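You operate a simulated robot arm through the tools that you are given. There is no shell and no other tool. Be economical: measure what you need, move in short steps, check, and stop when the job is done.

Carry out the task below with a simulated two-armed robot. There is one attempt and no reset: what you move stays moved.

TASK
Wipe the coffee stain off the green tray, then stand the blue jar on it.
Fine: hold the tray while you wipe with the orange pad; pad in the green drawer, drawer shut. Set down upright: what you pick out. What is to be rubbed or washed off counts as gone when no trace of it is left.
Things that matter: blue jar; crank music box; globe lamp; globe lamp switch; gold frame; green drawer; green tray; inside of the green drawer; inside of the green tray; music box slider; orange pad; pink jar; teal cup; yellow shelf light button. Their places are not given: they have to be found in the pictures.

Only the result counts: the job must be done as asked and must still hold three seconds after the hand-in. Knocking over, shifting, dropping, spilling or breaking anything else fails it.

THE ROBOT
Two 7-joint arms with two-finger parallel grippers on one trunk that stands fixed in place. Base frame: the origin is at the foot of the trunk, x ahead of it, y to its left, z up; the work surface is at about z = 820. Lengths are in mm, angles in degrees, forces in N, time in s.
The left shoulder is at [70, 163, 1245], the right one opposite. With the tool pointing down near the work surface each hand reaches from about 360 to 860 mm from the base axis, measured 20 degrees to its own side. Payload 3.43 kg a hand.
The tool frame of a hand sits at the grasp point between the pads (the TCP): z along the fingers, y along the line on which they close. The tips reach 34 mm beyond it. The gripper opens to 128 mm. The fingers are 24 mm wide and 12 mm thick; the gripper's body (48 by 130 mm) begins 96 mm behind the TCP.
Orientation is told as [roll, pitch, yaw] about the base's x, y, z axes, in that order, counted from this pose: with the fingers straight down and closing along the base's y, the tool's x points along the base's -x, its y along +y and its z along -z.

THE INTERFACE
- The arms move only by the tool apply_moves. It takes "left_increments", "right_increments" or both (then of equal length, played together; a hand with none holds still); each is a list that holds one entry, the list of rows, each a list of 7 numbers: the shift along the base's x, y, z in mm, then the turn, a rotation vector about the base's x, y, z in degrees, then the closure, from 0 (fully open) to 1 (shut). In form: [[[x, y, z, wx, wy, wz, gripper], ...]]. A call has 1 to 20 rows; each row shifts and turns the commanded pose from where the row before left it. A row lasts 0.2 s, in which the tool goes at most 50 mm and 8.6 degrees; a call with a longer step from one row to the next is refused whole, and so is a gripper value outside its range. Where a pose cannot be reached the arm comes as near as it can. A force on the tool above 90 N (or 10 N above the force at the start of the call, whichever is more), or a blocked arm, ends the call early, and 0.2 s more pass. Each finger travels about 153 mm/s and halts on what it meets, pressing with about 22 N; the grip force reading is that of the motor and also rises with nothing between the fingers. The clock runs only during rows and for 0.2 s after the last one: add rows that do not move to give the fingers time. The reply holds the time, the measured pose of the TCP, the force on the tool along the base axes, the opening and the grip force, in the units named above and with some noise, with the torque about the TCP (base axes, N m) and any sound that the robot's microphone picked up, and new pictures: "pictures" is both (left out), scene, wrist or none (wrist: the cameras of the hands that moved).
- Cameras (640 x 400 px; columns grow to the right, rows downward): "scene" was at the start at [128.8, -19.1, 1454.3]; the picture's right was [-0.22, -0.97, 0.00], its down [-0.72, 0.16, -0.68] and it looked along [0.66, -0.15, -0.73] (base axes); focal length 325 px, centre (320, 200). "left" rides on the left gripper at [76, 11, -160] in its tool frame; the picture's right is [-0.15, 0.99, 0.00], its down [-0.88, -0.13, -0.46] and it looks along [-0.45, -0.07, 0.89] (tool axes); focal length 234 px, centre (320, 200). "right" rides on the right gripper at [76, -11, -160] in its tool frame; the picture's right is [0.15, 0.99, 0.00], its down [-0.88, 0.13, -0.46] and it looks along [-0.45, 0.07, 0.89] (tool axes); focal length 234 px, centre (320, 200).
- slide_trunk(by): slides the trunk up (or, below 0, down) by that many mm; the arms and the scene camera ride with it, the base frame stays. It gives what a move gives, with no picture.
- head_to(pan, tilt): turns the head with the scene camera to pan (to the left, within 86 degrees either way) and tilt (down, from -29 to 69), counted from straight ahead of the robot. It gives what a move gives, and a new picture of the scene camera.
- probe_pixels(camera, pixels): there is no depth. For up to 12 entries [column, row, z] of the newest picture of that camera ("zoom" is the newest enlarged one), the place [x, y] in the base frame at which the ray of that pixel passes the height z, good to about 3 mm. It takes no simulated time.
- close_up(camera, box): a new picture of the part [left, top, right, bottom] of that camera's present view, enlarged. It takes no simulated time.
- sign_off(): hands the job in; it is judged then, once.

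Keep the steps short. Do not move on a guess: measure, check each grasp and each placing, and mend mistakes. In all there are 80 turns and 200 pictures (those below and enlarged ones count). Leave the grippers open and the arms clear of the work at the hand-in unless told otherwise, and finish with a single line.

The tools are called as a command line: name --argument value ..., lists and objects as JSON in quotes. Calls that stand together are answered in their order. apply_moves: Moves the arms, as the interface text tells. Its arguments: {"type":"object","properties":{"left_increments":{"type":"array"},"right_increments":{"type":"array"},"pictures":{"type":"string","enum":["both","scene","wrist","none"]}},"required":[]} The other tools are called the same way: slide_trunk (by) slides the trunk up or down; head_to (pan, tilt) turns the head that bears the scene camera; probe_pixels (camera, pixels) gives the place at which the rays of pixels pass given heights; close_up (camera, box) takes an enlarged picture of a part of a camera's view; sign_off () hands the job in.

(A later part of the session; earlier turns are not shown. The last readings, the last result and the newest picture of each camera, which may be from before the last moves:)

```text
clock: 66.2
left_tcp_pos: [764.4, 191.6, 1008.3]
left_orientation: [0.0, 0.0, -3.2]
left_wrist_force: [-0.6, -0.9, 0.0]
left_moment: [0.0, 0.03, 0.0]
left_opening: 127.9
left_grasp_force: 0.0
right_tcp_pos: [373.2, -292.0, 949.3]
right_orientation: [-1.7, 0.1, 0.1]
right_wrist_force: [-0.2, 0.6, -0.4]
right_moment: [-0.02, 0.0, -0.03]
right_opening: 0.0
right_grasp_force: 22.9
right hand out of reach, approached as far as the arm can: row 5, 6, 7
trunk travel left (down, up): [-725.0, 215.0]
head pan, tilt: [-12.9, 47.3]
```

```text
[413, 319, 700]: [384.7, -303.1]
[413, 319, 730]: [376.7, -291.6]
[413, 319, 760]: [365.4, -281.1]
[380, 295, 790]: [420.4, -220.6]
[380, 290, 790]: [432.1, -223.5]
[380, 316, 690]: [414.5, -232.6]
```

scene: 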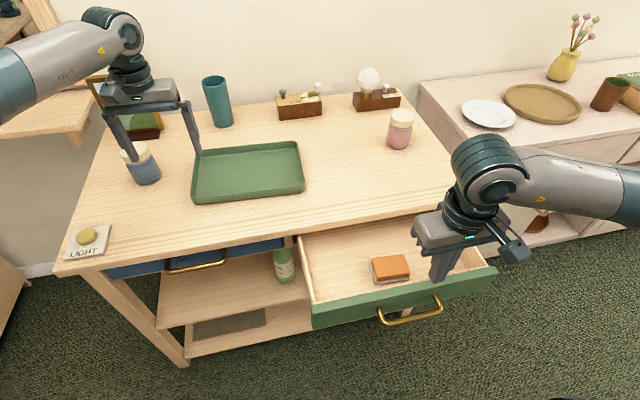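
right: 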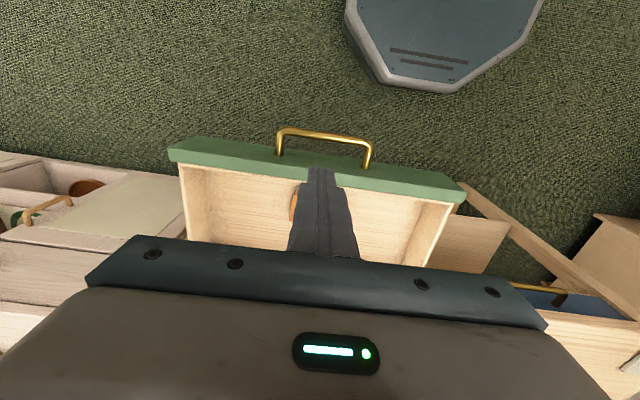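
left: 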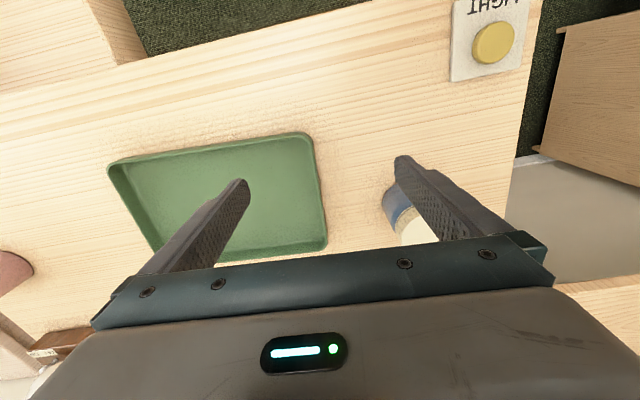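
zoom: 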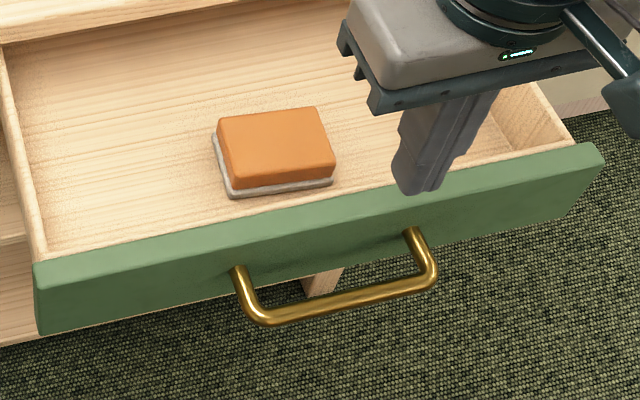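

The handle bar is at about (368,-290,735). The hand can't get far enough back with the fingers vertical, so I'll tilt them back by +24° to put the tips in front of the bar, staying high.

apply_moves --right_increments '[[[0, 2, -5, 1, 8, 0, 1], [-10, 0, -10, 0.7, 8, 0, 1], [-15, 0, -10, 0, 8, 0, 1], [-13, 0, -10, 0, 0, 0, 1], [0, 0, 0, 0, 0, 0, 1]]]'

```text
clock: 67.4
left_tcp_pos: [765.5, 191.8, 1008.5]
left_orientation: [-0.1, 0.0, -3.1]
left_wrist_force: [-0.5, 0.8, 0.9]
left_moment: [-0.01, 0.0, 0.04]
left_opening: 128.0
left_grasp_force: 0.0
right_tcp_pos: [334.4, -287.3, 915.9]
right_orientation: [-0.1, 23.9, 0.1]
right_wrist_force: [-1.0, -0.3, 0.3]
right_moment: [-0.03, 0.01, -0.01]
right_opening: 0.1
right_grasp_force: 21.7
trunk travel left (down, up): [-725.0, 215.0]
head pan, tilt: [-12.9, 47.3]
```

scene: 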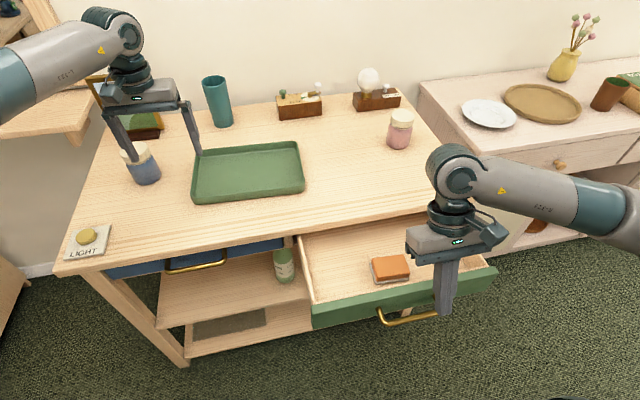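
right: 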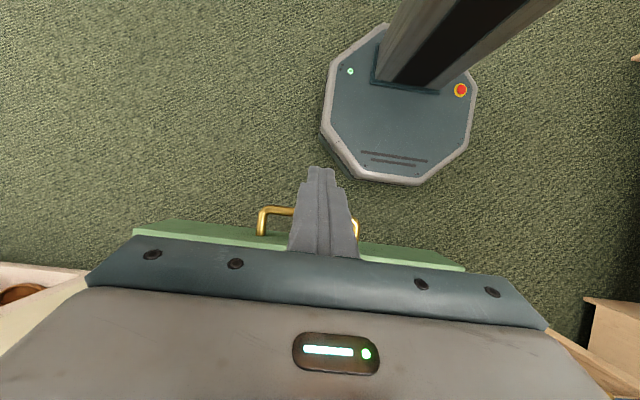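

I'll descend in front of the handle to TCP z≈752.

apply_moves --right_increments '[[[0, -3, -35, 0, 0, 0, 1], [0, 0, -40, 0, 0, 0, 1], [0, 0, -40, 0, 0, 0, 1], [0, 0, -35, 0, 0, 0, 1], [0, 0, -14, 0, 0, 0, 1], [0, 0, 0, 0, 0, 0, 1]]]'

close_up --camera "scene" --box '[330, 220, 510, 350]'

```text
clock: 68.8
left_tcp_pos: [763.9, 192.3, 1007.2]
left_orientation: [-0.1, 0.0, -3.2]
left_wrist_force: [-0.1, 0.3, 0.3]
left_moment: [0.0, 0.01, -0.01]
left_opening: 128.1
left_grasp_force: 0.1
right_tcp_pos: [334.6, -293.6, 750.2]
right_orientation: [0.0, 23.8, 0.3]
right_wrist_force: [-0.5, -0.7, 0.3]
right_moment: [0.02, 0.0, 0.02]
right_opening: 0.0
right_grasp_force: 22.1
trunk travel left (down, up): [-725.0, 215.0]
head pan, tilt: [-12.9, 47.3]
```

scene: 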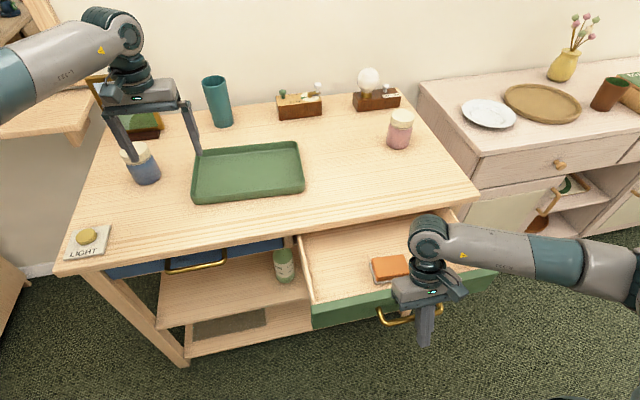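
right: 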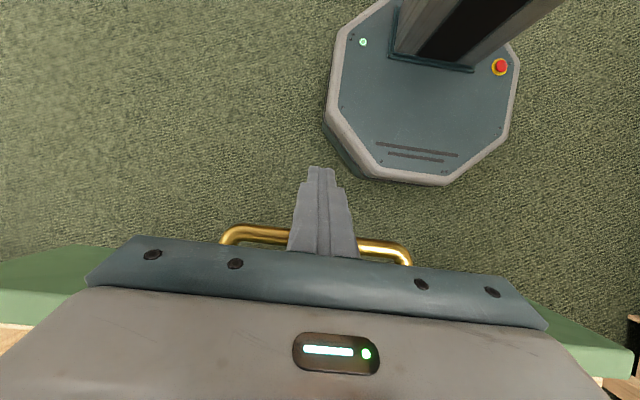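

```text
3.08 times, centred on (420, 285) of scene
```

zoom: 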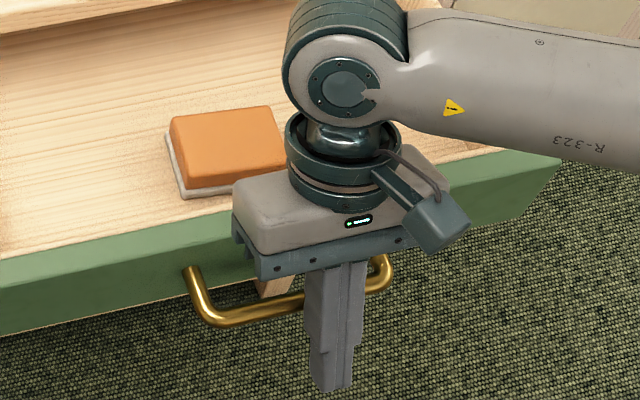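

The fingers are in front of the bar. I'll push forward gently and watch the force.

apply_moves --right_increments '[[[6, 0, 0, 0, 0, 0, 1], [8, 0, 0, 0, 0, 0, 1], [8, 0, 0, 0, 0, 0, 1], [8, 0, 0, 0, 0, 0, 1], [8, 0, 0, 0, 0, 0, 1], [8, 0, 0, 0, 0, 0, 1], [8, 0, 0, 0, 0, 0, 1], [0, 0, 0, 0, 0, 0, 1]]]'

close_up --camera "scene" --box '[280, 200, 510, 350]'

```text
clock: 70.6
left_tcp_pos: [765.0, 190.7, 1008.3]
left_orientation: [0.0, 0.0, -3.3]
left_wrist_force: [-0.2, -0.5, 0.5]
left_moment: [0.02, -0.02, -0.04]
left_opening: 128.2
left_grasp_force: 0.0
right_tcp_pos: [390.5, -292.5, 750.8]
right_orientation: [0.1, 23.8, 0.1]
right_wrist_force: [0.1, -0.5, 0.2]
right_moment: [0.0, 0.0, 0.03]
right_opening: 0.0
right_grasp_force: 22.7
trunk travel left (down, up): [-725.0, 215.0]
head pan, tilt: [-12.9, 47.3]
```

scene: 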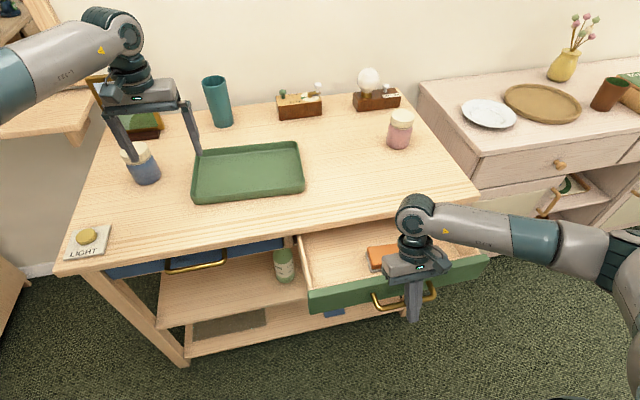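
right: 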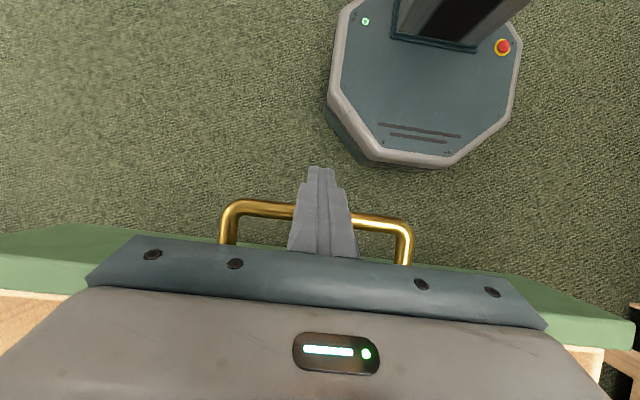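

```text
2.67 times, centred on (395, 275) of scene
```

zoom: 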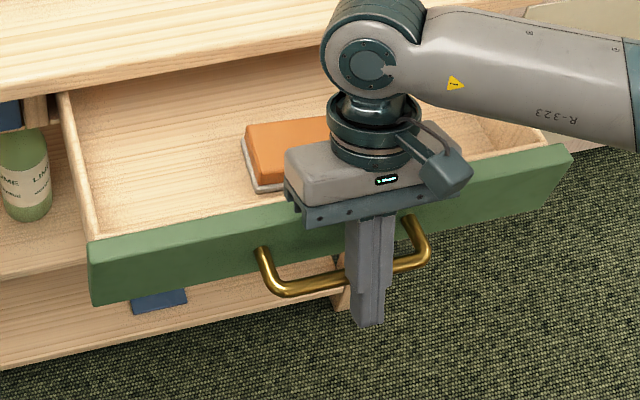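

The drawer is sliding in with the bar against the fingers. I'll continue.

apply_moves --right_increments '[[[6, 0, 0, 0, 0, 0, 1], [10, 0, 0, 0, 0, 0, 1], [12, 0, 0, 0, 0, 0, 1], [12, 0, 0, 0, 0, 0, 1], [12, 0, 0, 0, 0, 0, 1], [12, 0, 0, 0, 0, 0, 1], [12, 0, 0, 0, 0, 0, 1], [12, 0, 0, 0, 0, 0, 1], [12, 0, 0, 0, 0, 0, 1], [10, 0, 0, 0, 0, 0, 1], [6, 0, 0, 0, 0, 0, 1], [0, 0, 0, 0, 0, 0, 1]]]'

close_up --camera "scene" --box '[280, 190, 510, 340]'

```text
clock: 73.2
left_tcp_pos: [764.5, 191.2, 1010.4]
left_orientation: [-0.1, -0.1, -3.2]
left_wrist_force: [0.0, -0.4, -0.3]
left_moment: [-0.03, -0.02, 0.0]
left_opening: 127.7
left_grasp_force: 0.1
right_tcp_pos: [506.3, -294.7, 752.6]
right_orientation: [0.0, 23.8, 0.2]
right_wrist_force: [-0.9, -0.3, -0.4]
right_moment: [-0.02, -0.03, 0.04]
right_opening: 0.2
right_grasp_force: 21.6
trunk travel left (down, up): [-725.0, 215.0]
head pan, tilt: [-12.9, 47.3]
```

scene: 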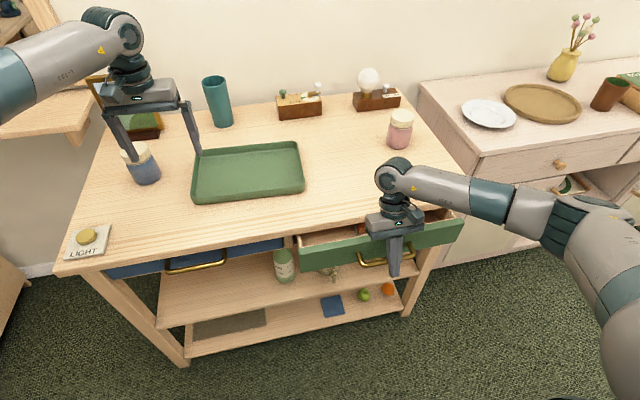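
right: 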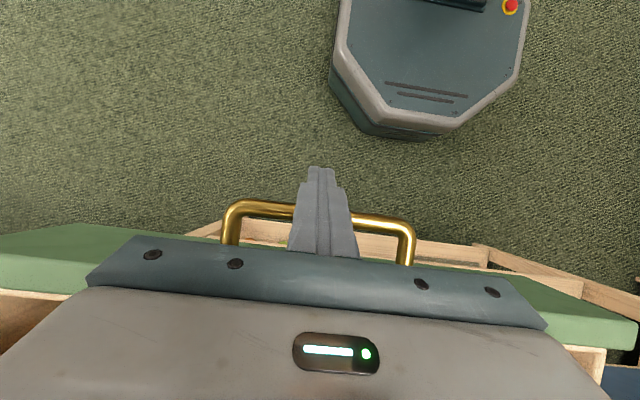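

```text
2.67 times, centred on (395, 265) of scene
```

zoom: 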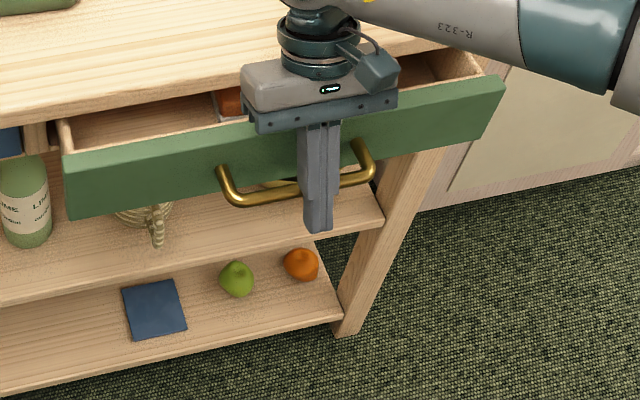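

About 50 mm is left. I'll keep pushing, rising 5 mm so the gripper clears the tabletop edge.

apply_moves --right_increments '[[[6, 0, 2, 0, 0, 0, 1], [8, 0, 2, 0, 0, 0, 1], [8, 0, 1, 0, 0, 0, 1], [8, 0, 0, 0, 0, 0, 1], [8, 0, 0, 0, 0, 0, 1], [0, 0, 0, 0, 0, 0, 1]]]'

close_up --camera "scene" --box '[280, 190, 510, 340]'

```text
clock: 74.6
left_tcp_pos: [765.4, 191.4, 1007.8]
left_orientation: [-0.1, 0.0, -3.2]
left_wrist_force: [-0.2, -0.3, 0.4]
left_moment: [0.01, -0.03, -0.01]
left_opening: 127.9
left_grasp_force: 0.0
right_tcp_pos: [544.4, -292.5, 757.4]
right_orientation: [0.1, 23.8, 0.2]
right_wrist_force: [-0.6, -0.1, 0.2]
right_moment: [0.0, -0.01, -0.01]
right_opening: 0.0
right_grasp_force: 22.0
trunk travel left (down, up): [-725.0, 215.0]
head pan, tilt: [-12.9, 47.3]
```

scene: 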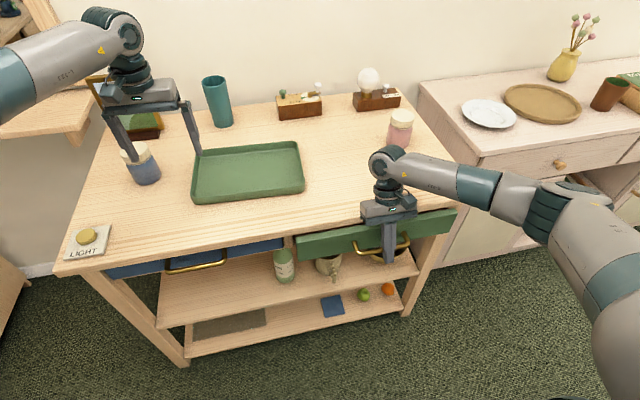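
right: 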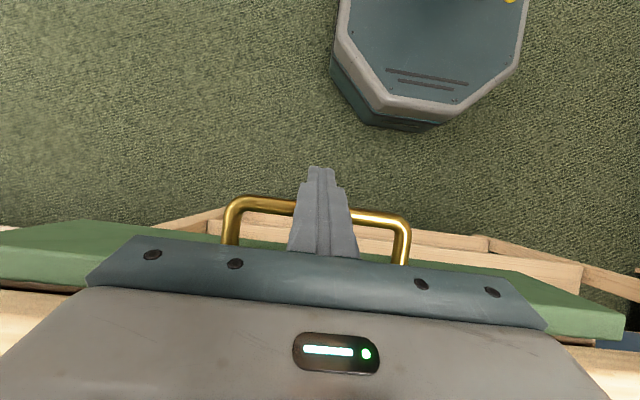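

```text
2.67 times, centred on (395, 265) of scene
```

zoom: 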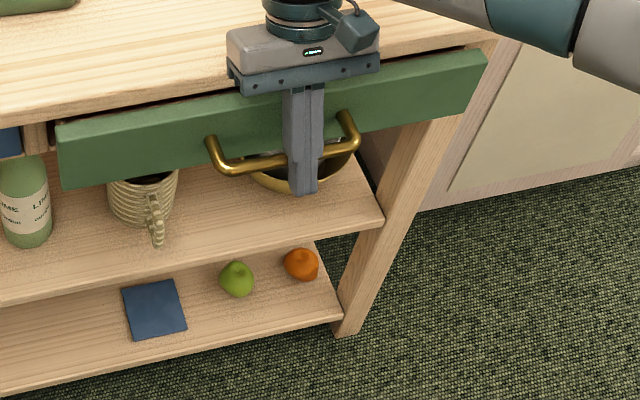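

A narrow gap remains. I'll push the last bit in small steps until it stops.

apply_moves --right_increments '[[[4, 0, 0, 0, 0, 0, 1], [5, 0, 0, 0, 0, 0, 1], [5, 0, 0, 0, 0, 0, 1], [3, 0, 0, 0, 0, 0, 1], [3, 0, 0, 0, 0, 0, 1], [0, 0, 0, 0, 0, 0, 1]]]' --pictures "none"

close_up --camera "scene" --box '[280, 190, 510, 340]'

```text
clock: 76.0
left_tcp_pos: [765.0, 191.1, 1008.9]
left_orientation: [0.1, 0.0, -3.2]
left_wrist_force: [0.1, 0.9, 0.1]
left_moment: [0.01, -0.01, 0.01]
left_opening: 127.9
left_grasp_force: 0.0
right_tcp_pos: [563.9, -292.8, 755.9]
right_orientation: [0.0, 23.7, 0.1]
right_wrist_force: [-0.4, -1.0, 0.7]
right_moment: [0.0, 0.0, 0.01]
right_opening: 0.0
right_grasp_force: 22.3
trunk travel left (down, up): [-725.0, 215.0]
head pan, tilt: [-12.9, 47.3]
```

```text
2.67 times, centred on (395, 265) of scene
```

zoom: 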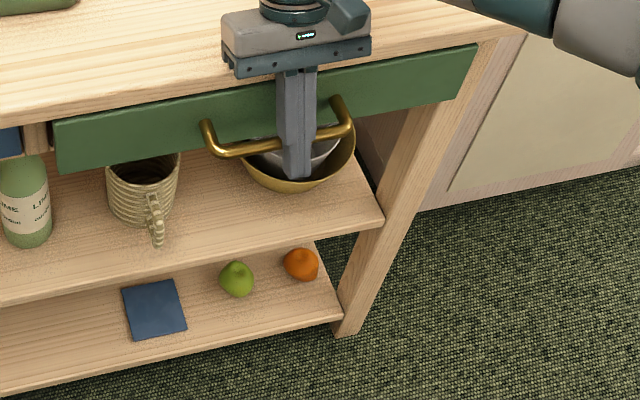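

No stop yet, so I'll continue.

apply_moves --right_increments '[[[3, 0, 1, 0, 0, 0, 1], [3, 0, 0, 0, 0, 0, 1], [3, 0, 0, 0, 0, 0, 1], [3, 0, 0, 0, 0, 0, 1], [0, 0, 0, 0, 0, 0, 1]]]' --pictures "none"

close_up --camera "scene" --box '[280, 190, 510, 340]'

```text
clock: 77.2
left_tcp_pos: [764.7, 191.4, 1008.2]
left_orientation: [0.0, 0.0, -3.2]
left_wrist_force: [-1.1, -0.3, -1.0]
left_moment: [0.01, 0.0, 0.0]
left_opening: 128.2
left_grasp_force: 0.0
right_tcp_pos: [576.8, -292.0, 756.6]
right_orientation: [0.0, 23.8, 0.2]
right_wrist_force: [-0.2, 0.3, -0.3]
right_moment: [0.0, 0.0, -0.01]
right_opening: 0.0
right_grasp_force: 22.5
trunk travel left (down, up): [-725.0, 215.0]
head pan, tilt: [-12.9, 47.3]
```

```text
2.67 times, centred on (395, 265) of scene
```

zoom: 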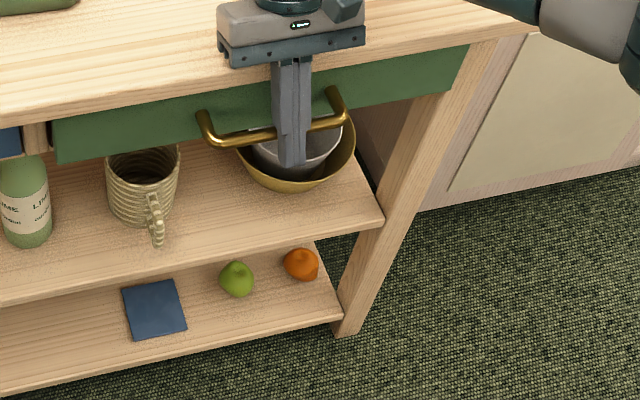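

apply_moves --right_increments '[[[3, 0, 0, 0, 0, 0, 1], [3, 0, 0, 0, 0, 0, 1], [3, 0, 0, 0, 0, 0, 1], [3, 0, 0, 0, 0, 0, 1], [0, 0, 0, 0, 0, 0, 1]]]'

close_up --camera "scene" --box '[90, 190, 510, 340]'

```text
clock: 78.4
left_tcp_pos: [756.8, 191.9, 1013.5]
left_orientation: [0.0, -0.5, -3.2]
left_wrist_force: [-0.1, -0.8, -0.3]
left_moment: [0.0, -0.01, 0.02]
left_opening: 127.7
left_grasp_force: 0.1
right_tcp_pos: [578.3, -292.6, 757.3]
right_orientation: [-0.2, 24.3, 0.2]
right_wrist_force: [-77.9, 5.4, -3.4]
right_moment: [-0.35, -4.71, -0.31]
right_opening: 0.0
right_grasp_force: 21.8
trunk travel left (down, up): [-725.0, 215.0]
head pan, tilt: [-12.9, 47.3]
```

scene: 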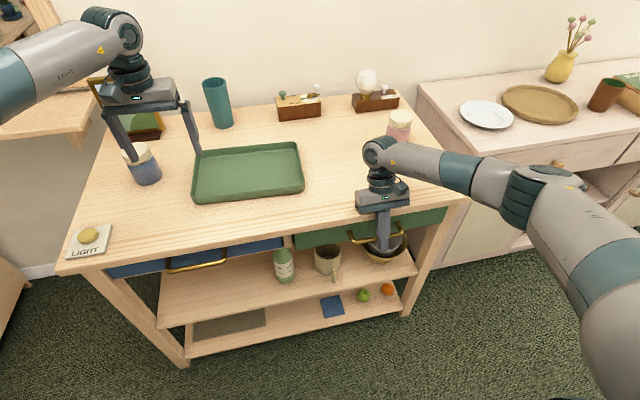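
right: 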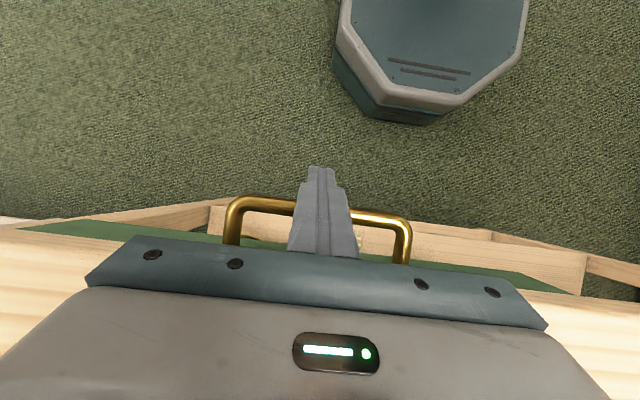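

```text
1.52 times, centred on (300, 265) of scene
```

zoom: 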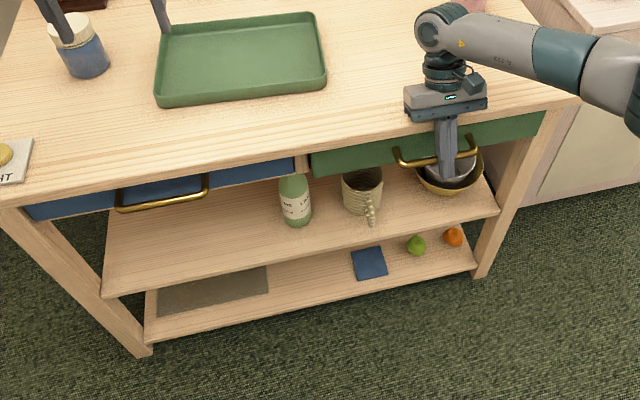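

The 78 N stop has its moment arm about 60 mm above the TCP, so the finger or gripper met the table edge rather than the drawer its end stop. I'll back off and inspect how far the drawer has closed.

apply_moves --right_increments '[[[-8, 0, 0, 0, 0, 0, 1], [-20, 0, 0, 0, -4, 0, 1], [-30, 0, 0, 0, -8, 0, 1], [-20, 0, 0, 0, -8, 0, 1], [0, 0, 0, 0, -8, 0, 1], [0, 0, 0, 0, -6, 0, 1], [0, 0, 0, 0, 0, 0, 1]]]'

close_up --camera "scene" --box '[90, 170, 490, 300]'

close_up --camera "scene" --box '[260, 200, 360, 270]'

```text
clock: 80.0
left_tcp_pos: [765.4, 190.6, 1007.8]
left_orientation: [0.0, -0.1, -3.2]
left_wrist_force: [0.6, -0.7, 0.7]
left_moment: [-0.01, -0.01, 0.02]
left_opening: 127.9
left_grasp_force: 0.0
right_tcp_pos: [510.6, -293.1, 757.2]
right_orientation: [0.0, -10.2, 0.1]
right_wrist_force: [0.0, 0.3, 0.3]
right_moment: [0.0, 0.01, 0.02]
right_opening: 0.1
right_grasp_force: 22.0
trunk travel left (down, up): [-725.0, 215.0]
head pan, tilt: [-12.9, 47.3]
```

scene: 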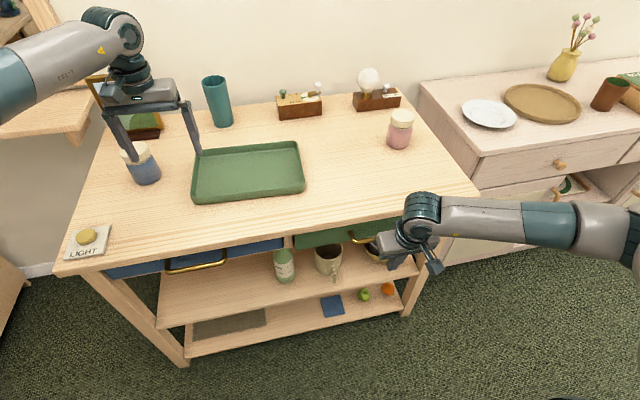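
right: 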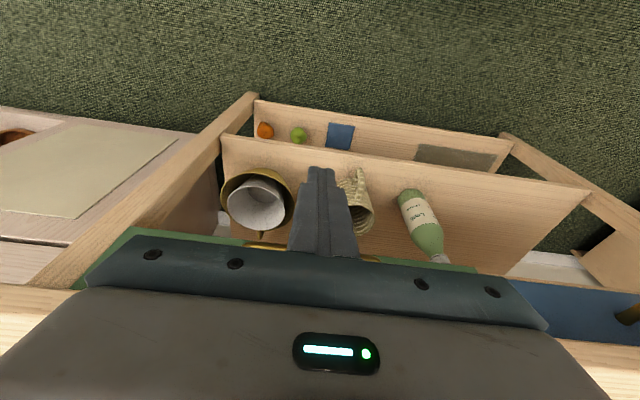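

```text
1.60 times, centred on (290, 235) of scene
```

zoom: 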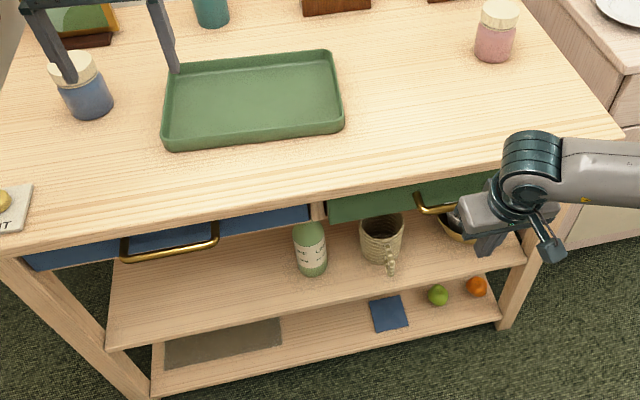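

```text
5.71 times, centred on (310, 235) of scene
```

zoom: 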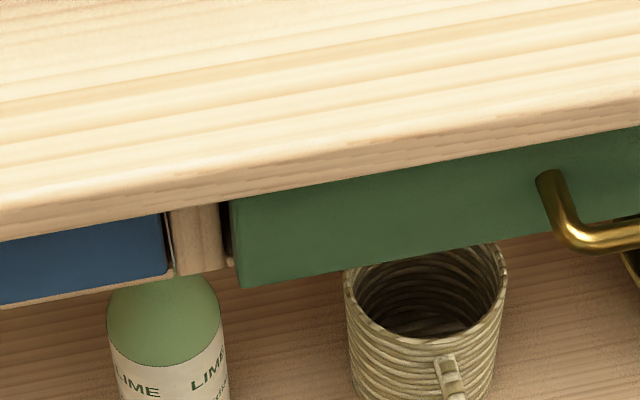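

The green front still protrudes about 20–30 mm beyond the frame. With the fingers now tilted -10° they clear the table edge, so I'll push the bar again.

apply_moves --right_increments '[[[10, 0, 0, 0, 0, 0, 1], [15, 0, 0, 0, 0, 0, 1], [12, 0, 0, 0, 0, 0, 1], [8, 0, 0, 0, 0, 0, 1], [5, 0, 0, 0, 0, 0, 1], [5, 0, 0, 0, 0, 0, 1], [5, 0, 0, 0, 0, 0, 1], [5, 0, 0, 0, 0, 0, 1], [0, 0, 0, 0, 0, 0, 1]]]'

close_up --camera "scene" --box '[260, 200, 360, 270]'

```text
clock: 82.0
left_tcp_pos: [763.7, 190.8, 1008.5]
left_orientation: [0.0, 0.0, -3.1]
left_wrist_force: [-0.7, -0.2, 0.2]
left_moment: [-0.02, 0.0, 0.01]
left_opening: 127.9
left_grasp_force: 0.0
right_tcp_pos: [575.5, -294.2, 756.0]
right_orientation: [0.0, -10.3, 0.1]
right_wrist_force: [-0.8, 0.4, 0.0]
right_moment: [0.0, 0.0, -0.02]
right_opening: 0.0
right_grasp_force: 22.3
trunk travel left (down, up): [-725.0, 215.0]
head pan, tilt: [-12.9, 47.3]
```

scene: 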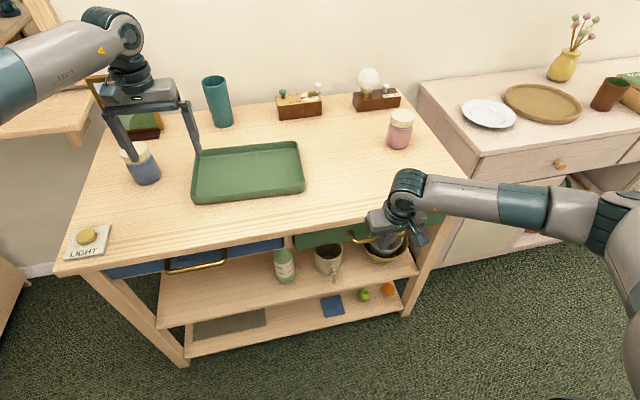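
right: 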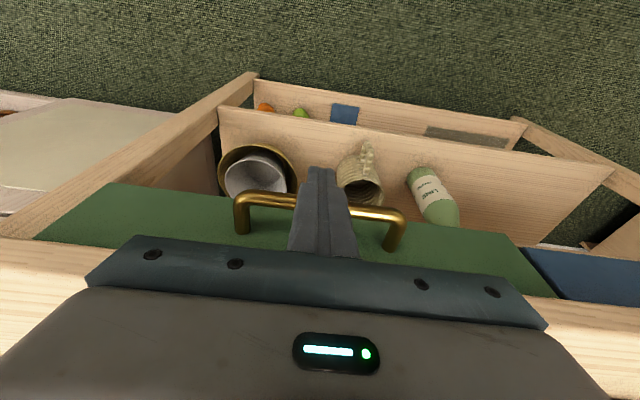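

```text
5.71 times, centred on (310, 235) of scene
```

zoom: 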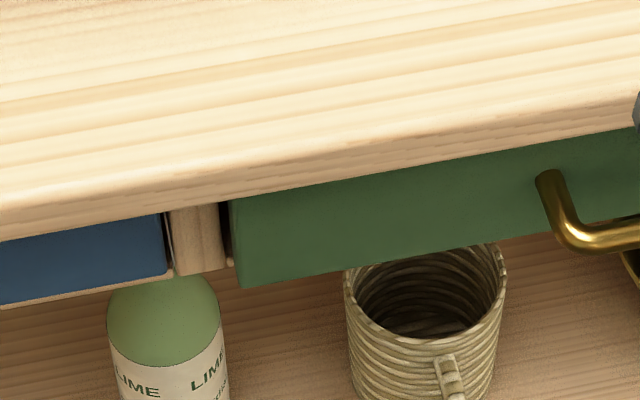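

Not yet moved further. I'll continue in 4 mm steps.

apply_moves --right_increments '[[[4, 0, 0, 0, 0, 0, 1], [4, 0, 0, 0, 0, 0, 1], [4, 0, 0, 0, 0, 0, 1], [4, 0, 0, 0, 0, 0, 1], [4, 0, 0, 0, 0, 0, 1], [0, 0, 0, 0, 0, 0, 1]]]' --pictures "none"

close_up --camera "scene" --box '[260, 200, 360, 270]'

```text
clock: 83.4
left_tcp_pos: [763.4, 191.0, 1010.0]
left_orientation: [0.0, 0.0, -3.3]
left_wrist_force: [-0.8, 0.0, 0.4]
left_moment: [0.0, 0.0, 0.02]
left_opening: 127.9
left_grasp_force: 0.0
right_tcp_pos: [592.9, -292.7, 757.3]
right_orientation: [-0.1, -10.1, 0.1]
right_wrist_force: [-16.9, 3.2, 0.9]
right_moment: [0.01, 0.2, 0.0]
right_opening: 0.2
right_grasp_force: 21.9
trunk travel left (down, up): [-725.0, 215.0]
head pan, tilt: [-12.9, 47.3]
```

```text
5.71 times, centred on (310, 235) of scene
```

zoom: 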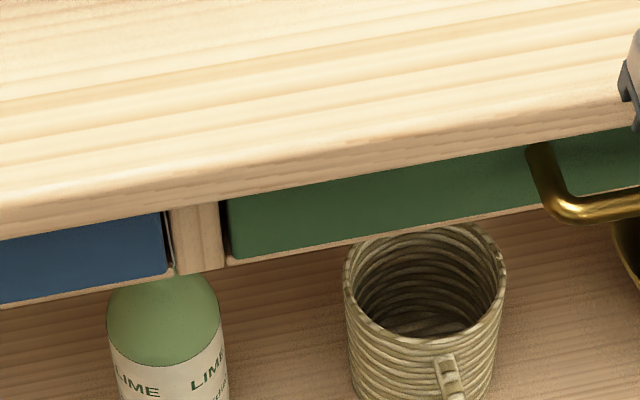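

The front is now flush like the blue drawer, with 17 N resistance at the bar. I'll give one more small nudge, then back off and view.

apply_moves --right_increments '[[[3, 0, 0, 0, 0, 0, 1], [2, 0, 0, 0, 0, 0, 1], [0, 0, 0, 0, 0, 0, 1]]]' --pictures "none"

apply_moves --right_increments '[[[-8, 0, 0, 0, 0, 0, 1], [-25, 0, 0, 0, 0, 0, 1], [-30, 0, 0, 0, 0, 0, 1], [-20, 0, 20, 0, 0, 0, 1], [0, 0, 40, 0, 0, 0, 1], [0, 0, 45, 0, 0, 0, 0.8], [0, 0, 45, 0, 0, 0, 0.5], [0, 0, 45, 0, 0, 0, 0], [0, -20, 45, 0, 0, 0, 0], [0, -20, 30, 0, 0, 0, 0], [0, 0, 0, 0, 0, 0, 0]]]'

close_up --camera "scene" --box '[240, 180, 460, 280]'

close_up --camera "left" --box '[300, 80, 500, 280]'

```text
clock: 84.2
left_tcp_pos: [760.3, 191.6, 1012.4]
left_orientation: [0.0, -0.3, -3.2]
left_wrist_force: [0.4, 0.5, 0.5]
left_moment: [0.0, -0.01, 0.01]
left_opening: 127.9
left_grasp_force: 0.0
right_tcp_pos: [591.8, -294.0, 754.7]
right_orientation: [-0.1, -9.8, 0.1]
right_wrist_force: [-52.7, -0.8, 0.0]
right_moment: [0.08, 0.63, -0.07]
right_opening: 0.0
right_grasp_force: 22.0
trunk travel left (down, up): [-725.0, 215.0]
head pan, tilt: [-12.9, 47.3]
```

```text
clock: 86.6
left_tcp_pos: [764.9, 191.6, 1008.2]
left_orientation: [0.0, 0.0, -3.2]
left_wrist_force: [-0.3, 0.5, 0.1]
left_moment: [0.03, 0.04, 0.03]
left_opening: 127.8
left_grasp_force: 0.0
right_tcp_pos: [517.0, -332.7, 1028.4]
right_orientation: [-0.2, -10.3, 0.2]
right_wrist_force: [0.9, 0.5, -0.1]
right_moment: [0.03, 0.03, 0.01]
right_opening: 128.1
right_grasp_force: 0.1
trunk travel left (down, up): [-725.0, 215.0]
head pan, tilt: [-12.9, 47.3]
```

scene: 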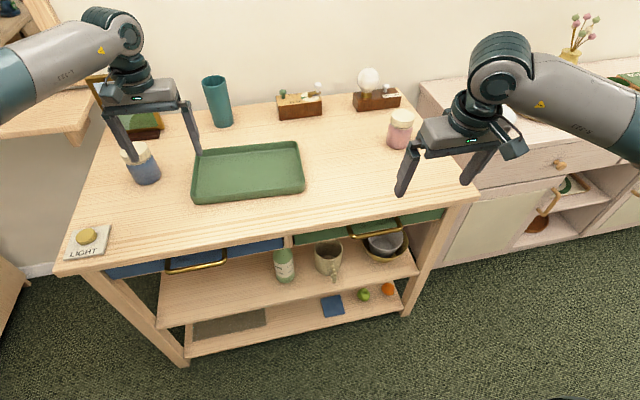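
right: 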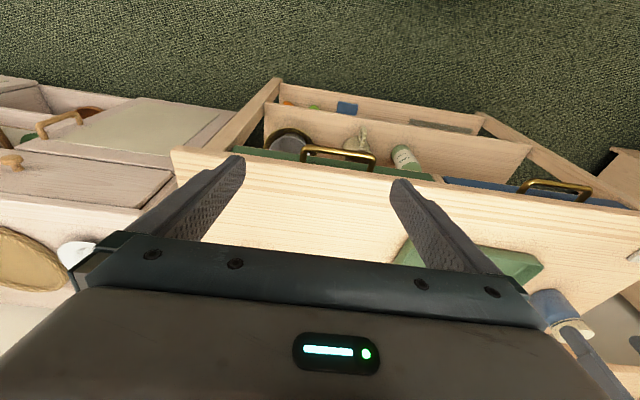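

```text
2.91 times, centred on (350, 230) of scene
```

zoom: 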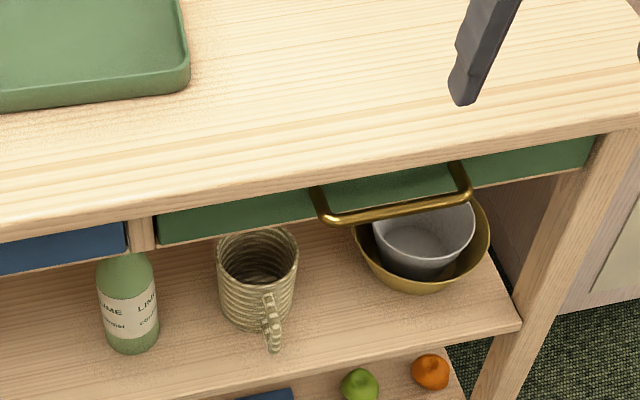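

```text
2.00 times, centred on (400, 180) of left
```

zoom: 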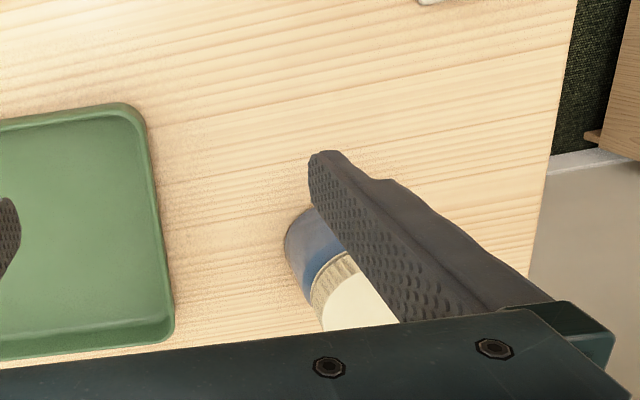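

The drawer is shut against its stop. Next is the blue jar: I'll yaw the left hand about +10° and tilt it 38° forward for reach, staying high and in front of the jar. The right hand stays parked.

apply_moves --left_increments '[[[-5, 12, 0, 0, 0, 6.6, 0], [-5, 12, 0, 0, 0, 6.6, 0], [-5, 14, 0, 1.3, -7.5, 0, 0], [-5, 14, 0, 1.3, -7.5, 0, 0], [-5, 14, -5, 1.3, -7.5, 0, 0], [-5, 14, -10, 1.3, -7.5, 0, 0], [0, 14, -15, 1.3, -7.5, 0, 0], [0, 0, 0, 0, 0, 0, 0]]]'

close_up --camera "scene" --box '[80, 90, 220, 210]'

```text
clock: 88.4
left_tcp_pos: [732.8, 285.5, 980.8]
left_orientation: [-0.1, -38.1, 10.1]
left_wrist_force: [-0.7, 0.1, -0.3]
left_moment: [0.01, 0.0, 0.0]
left_opening: 128.2
left_grasp_force: 0.0
right_tcp_pos: [516.9, -334.2, 1027.4]
right_orientation: [0.0, -10.2, 0.1]
right_wrist_force: [0.6, -0.1, -0.4]
right_moment: [0.02, 0.02, -0.02]
right_opening: 128.3
right_grasp_force: 0.0
trunk travel left (down, up): [-725.0, 215.0]
head pan, tilt: [-12.9, 47.3]
```

scene: 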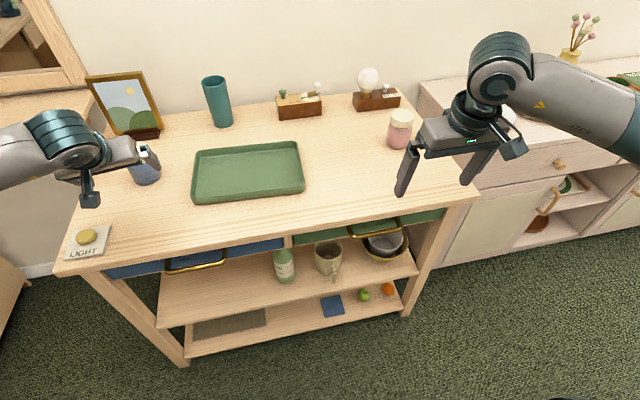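
left: 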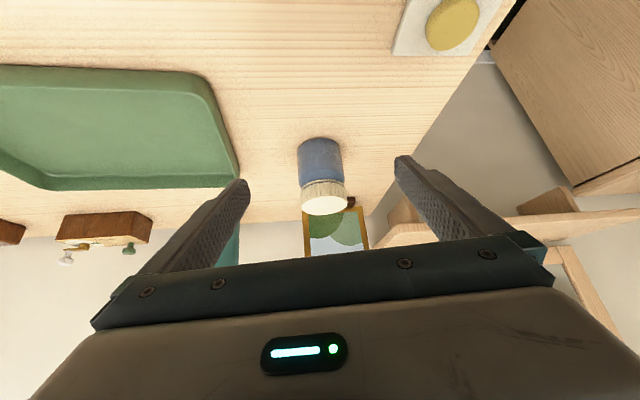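

```text
3.33 times, centred on (150, 150) of scene
```

zoom: 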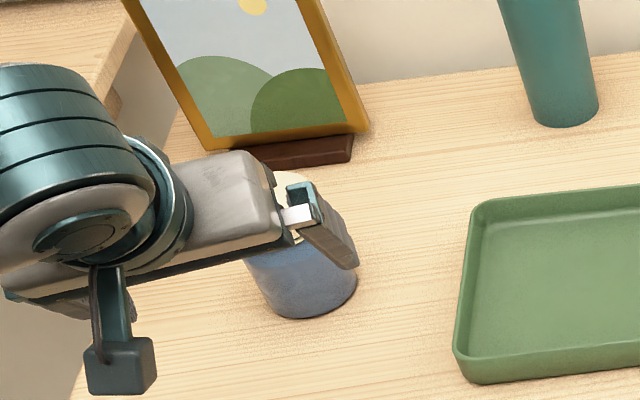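

probe_pixels --camera "left" --pixels '[[317, 138, 820], [298, 150, 820], [341, 147, 820], [300, 185, 880], [345, 180, 880], [303, 205, 905], [347, 205, 905], [325, 213, 905], [319, 138, 830], [352, 205, 820]]'

close_up --camera "left" --box '[280, 120, 380, 220]'

probe_pixels --camera "scene" --pixels '[[143, 184, 820], [159, 180, 820], [158, 137, 820], [116, 137, 820]]'

```text
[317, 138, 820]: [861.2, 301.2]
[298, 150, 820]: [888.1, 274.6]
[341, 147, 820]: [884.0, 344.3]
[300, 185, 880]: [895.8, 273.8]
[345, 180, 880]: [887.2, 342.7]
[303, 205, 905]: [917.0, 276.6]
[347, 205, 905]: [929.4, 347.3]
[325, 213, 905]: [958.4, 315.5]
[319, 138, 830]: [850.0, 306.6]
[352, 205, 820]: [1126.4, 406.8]
```

```text
4.00 times, centred on (330, 170) of left
```

zoom: 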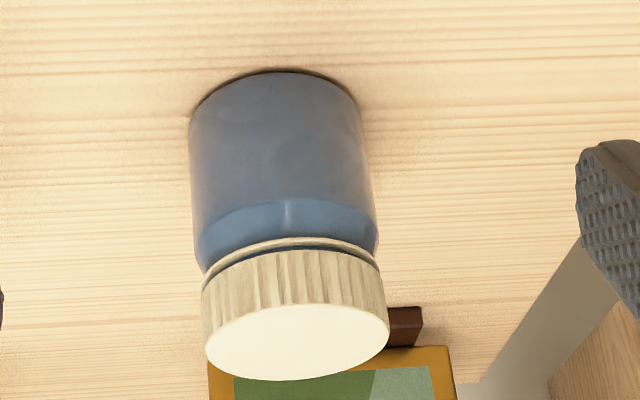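

```text
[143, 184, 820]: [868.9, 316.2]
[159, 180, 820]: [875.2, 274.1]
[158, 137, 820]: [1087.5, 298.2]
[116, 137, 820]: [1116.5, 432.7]
```

The jar is centred at about (894,309) with a radius of 35. I'll approach along the tilted tool axis, first the standoff, then down with the jar between the open fingers.

apply_moves --left_increments '[[[20, 2, -5, 0, 0, 0, 0], [30, 4, -7, 0, 0, 0, 0], [32, 4, -7, 0, 0, 0, 0], [12, 2, -16, 0, 0, 0, 0], [12, 2, -16, 0, 0, 0, 0], [12, 2, -16, 0, 0, 0, 0], [12, 2, -16, 0, 0, 0, 0], [0, 0, 0, 0, 0, 0, 0]]]'

close_up --camera "scene" --box '[80, 90, 220, 210]'

```text
clock: 90.2
left_tcp_pos: [863.4, 303.4, 895.1]
left_orientation: [-0.2, -38.1, 10.2]
left_wrist_force: [0.2, 0.2, -0.4]
left_moment: [-0.02, 0.02, -0.03]
left_opening: 128.0
left_grasp_force: 0.1
right_tcp_pos: [515.9, -332.8, 1030.3]
right_orientation: [-0.1, -10.2, 0.2]
right_wrist_force: [0.1, 0.2, -0.4]
right_moment: [0.06, -0.05, -0.03]
right_opening: 128.3
right_grasp_force: 0.1
trunk travel left (down, up): [-725.0, 215.0]
head pan, tilt: [-12.9, 47.3]
```

scene: 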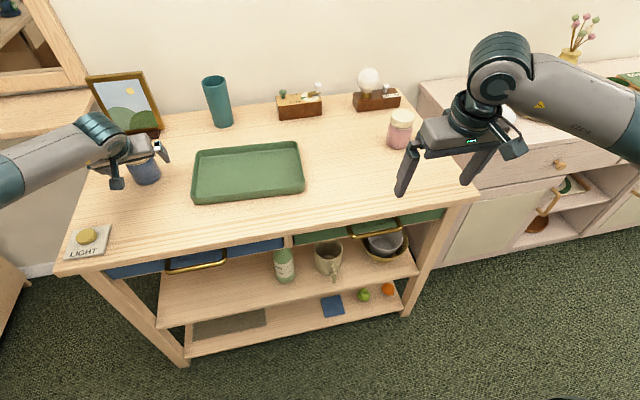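
left: 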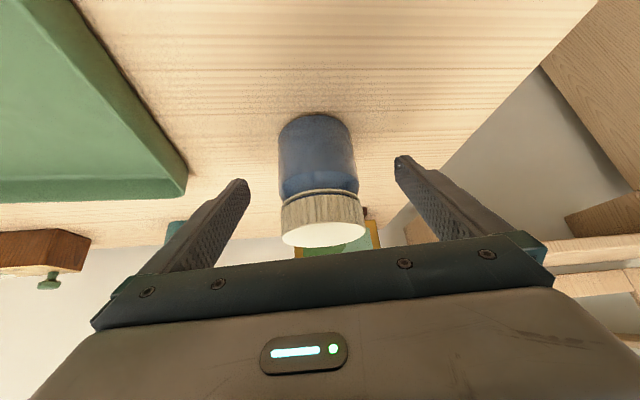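

```text
3.33 times, centred on (150, 150) of scene
```

zoom: 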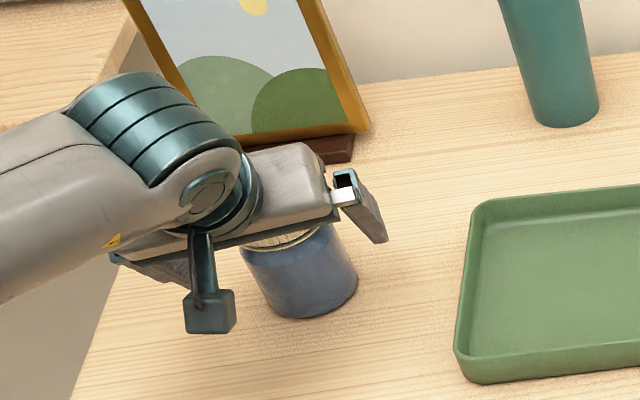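

The jar is centred between the fingers. I'll advance the rest of the way and check the clearance.

apply_moves --left_increments '[[[10, 2, -12, 0, 0, 0, 0], [10, 2, -12, 0, 0, 0, 0], [8, 1, -9, 0, 0, 0, 0], [3, 0, -4, 0, 0, 0, 0], [0, 0, 0, 0, 0, 0, 0]]]'

close_up --camera "scene" --box '[80, 90, 220, 210]'

```text
clock: 91.4
left_tcp_pos: [895.3, 310.2, 858.3]
left_orientation: [-0.1, -38.0, 10.2]
left_wrist_force: [-0.4, -0.5, -0.1]
left_moment: [0.02, -0.01, -0.01]
left_opening: 127.9
left_grasp_force: 0.0
right_tcp_pos: [516.7, -333.6, 1028.2]
right_orientation: [-0.1, -10.3, 0.2]
right_wrist_force: [-0.4, -0.5, 0.6]
right_moment: [-0.01, 0.0, 0.03]
right_opening: 127.8
right_grasp_force: 0.1
trunk travel left (down, up): [-725.0, 215.0]
head pan, tilt: [-12.9, 47.3]
```

scene: 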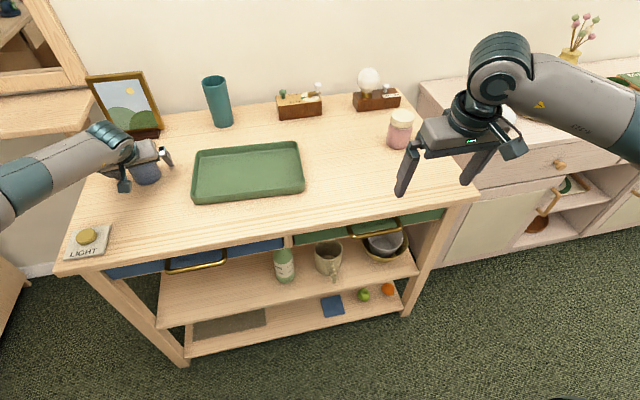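
left: 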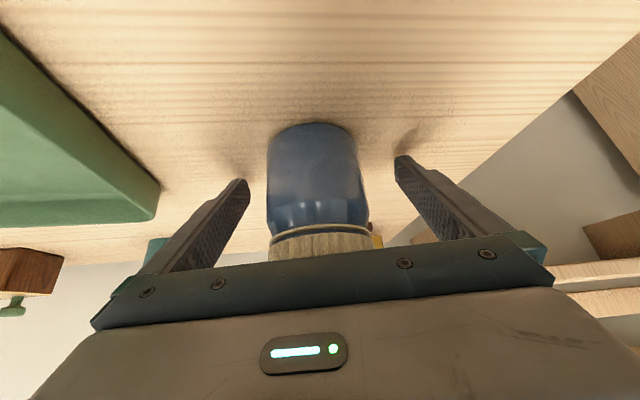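

```text
3.33 times, centred on (150, 150) of scene
```

zoom: 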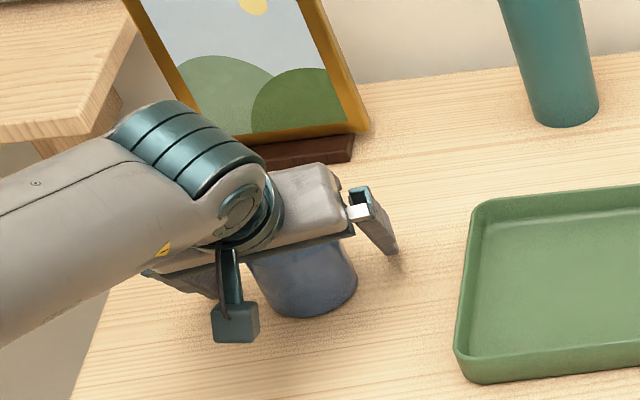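

The clearance is good. I'll centre by 2 mm and close gently.

apply_moves --left_increments '[[[0, -2, 0, 0, 0, 0, 0.15], [0, 0, 0, 0, 0, 0, 0.3], [0, 0, 0, 0, 0, 0, 0.42], [0, 0, 0, 0, 0, 0, 0.6], [0, 0, 0, 0, 0, 0, 1], [0, 0, 0, 0, 0, 0, 1]]]' --pictures "wrist"

```text
clock: 92.8
left_tcp_pos: [896.5, 306.3, 858.0]
left_orientation: [-0.1, -38.1, 10.1]
left_wrist_force: [0.9, -0.5, 0.9]
left_moment: [0.06, -0.01, 0.01]
left_opening: 71.3
left_grasp_force: 21.6
right_tcp_pos: [516.4, -334.0, 1028.1]
right_orientation: [-0.1, -10.3, 0.2]
right_wrist_force: [0.3, -0.3, -0.9]
right_moment: [0.01, 0.0, 0.01]
right_opening: 128.2
right_grasp_force: 0.1
trunk travel left (down, up): [-725.0, 215.0]
head pan, tilt: [-12.9, 47.3]
```

left: 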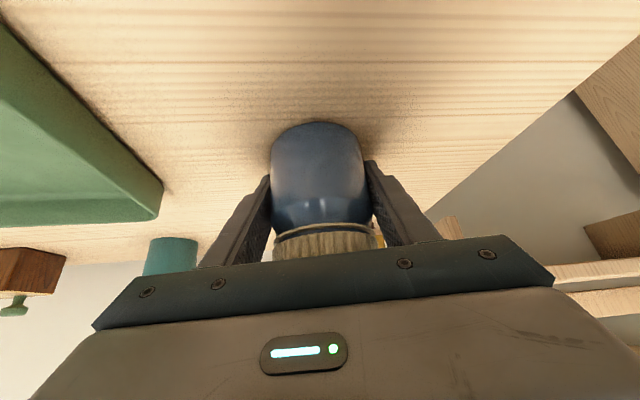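

Gripped at 71 mm. I'll lift slowly and check.

apply_moves --left_increments '[[[0, 0, 3, 0, 0, 0, 1], [0, 0, 4, 0, 0, 0, 1], [0, 0, 5, 0, 0, 0, 1], [0, 0, 6, 0, 0, 0, 1], [0, 0, 6, 0, 0, 0, 1], [-2, 0, 8, 0, 0, 0, 1], [-4, 0, 8, 0, 0, 0, 1], [-4, 0, 8, 0, 0, 0, 1], [-4, 0, 6, 0, 0, 0, 1], [-2, 0, 4, 0, 0, 0, 1], [0, 0, 0, 0, 0, 0, 1]]]'

close_up --camera "scene" --box '[80, 90, 220, 210]'

```text
clock: 95.2
left_tcp_pos: [878.7, 306.5, 915.4]
left_orientation: [-0.1, -38.1, 10.1]
left_wrist_force: [-0.8, -0.3, -1.7]
left_moment: [0.03, -0.01, 0.0]
left_opening: 71.6
left_grasp_force: 22.5
right_tcp_pos: [517.6, -334.7, 1027.6]
right_orientation: [0.0, -10.2, 0.2]
right_wrist_force: [1.1, -1.1, 1.1]
right_moment: [-0.02, -0.01, 0.0]
right_opening: 128.4
right_grasp_force: 0.0
trunk travel left (down, up): [-725.0, 215.0]
head pan, tilt: [-12.9, 47.3]
```

scene: 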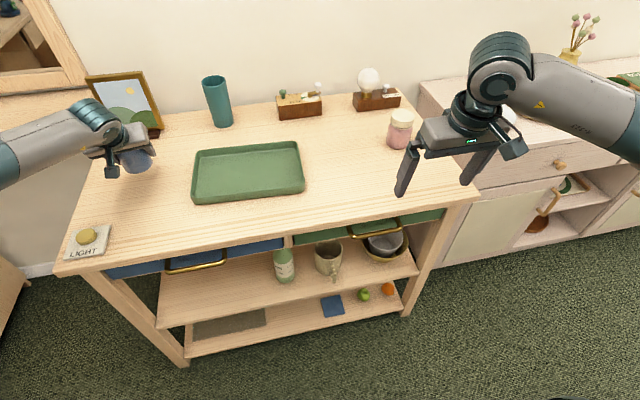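
left: 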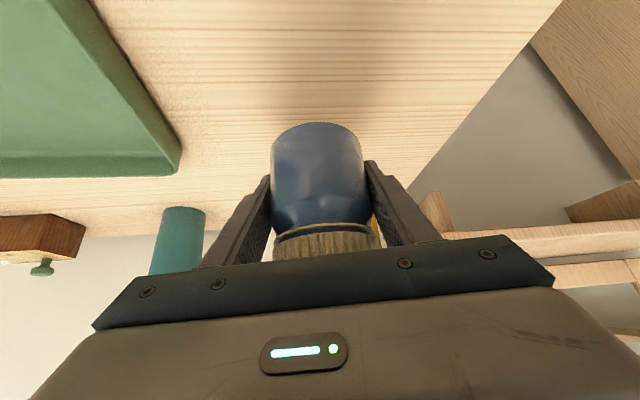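

```text
3.33 times, centred on (150, 150) of scene
```

zoom: 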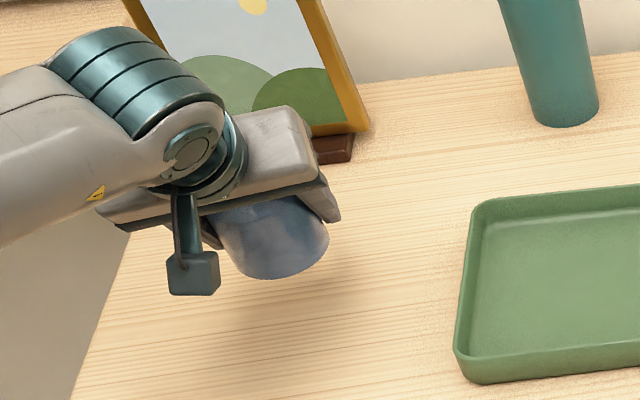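

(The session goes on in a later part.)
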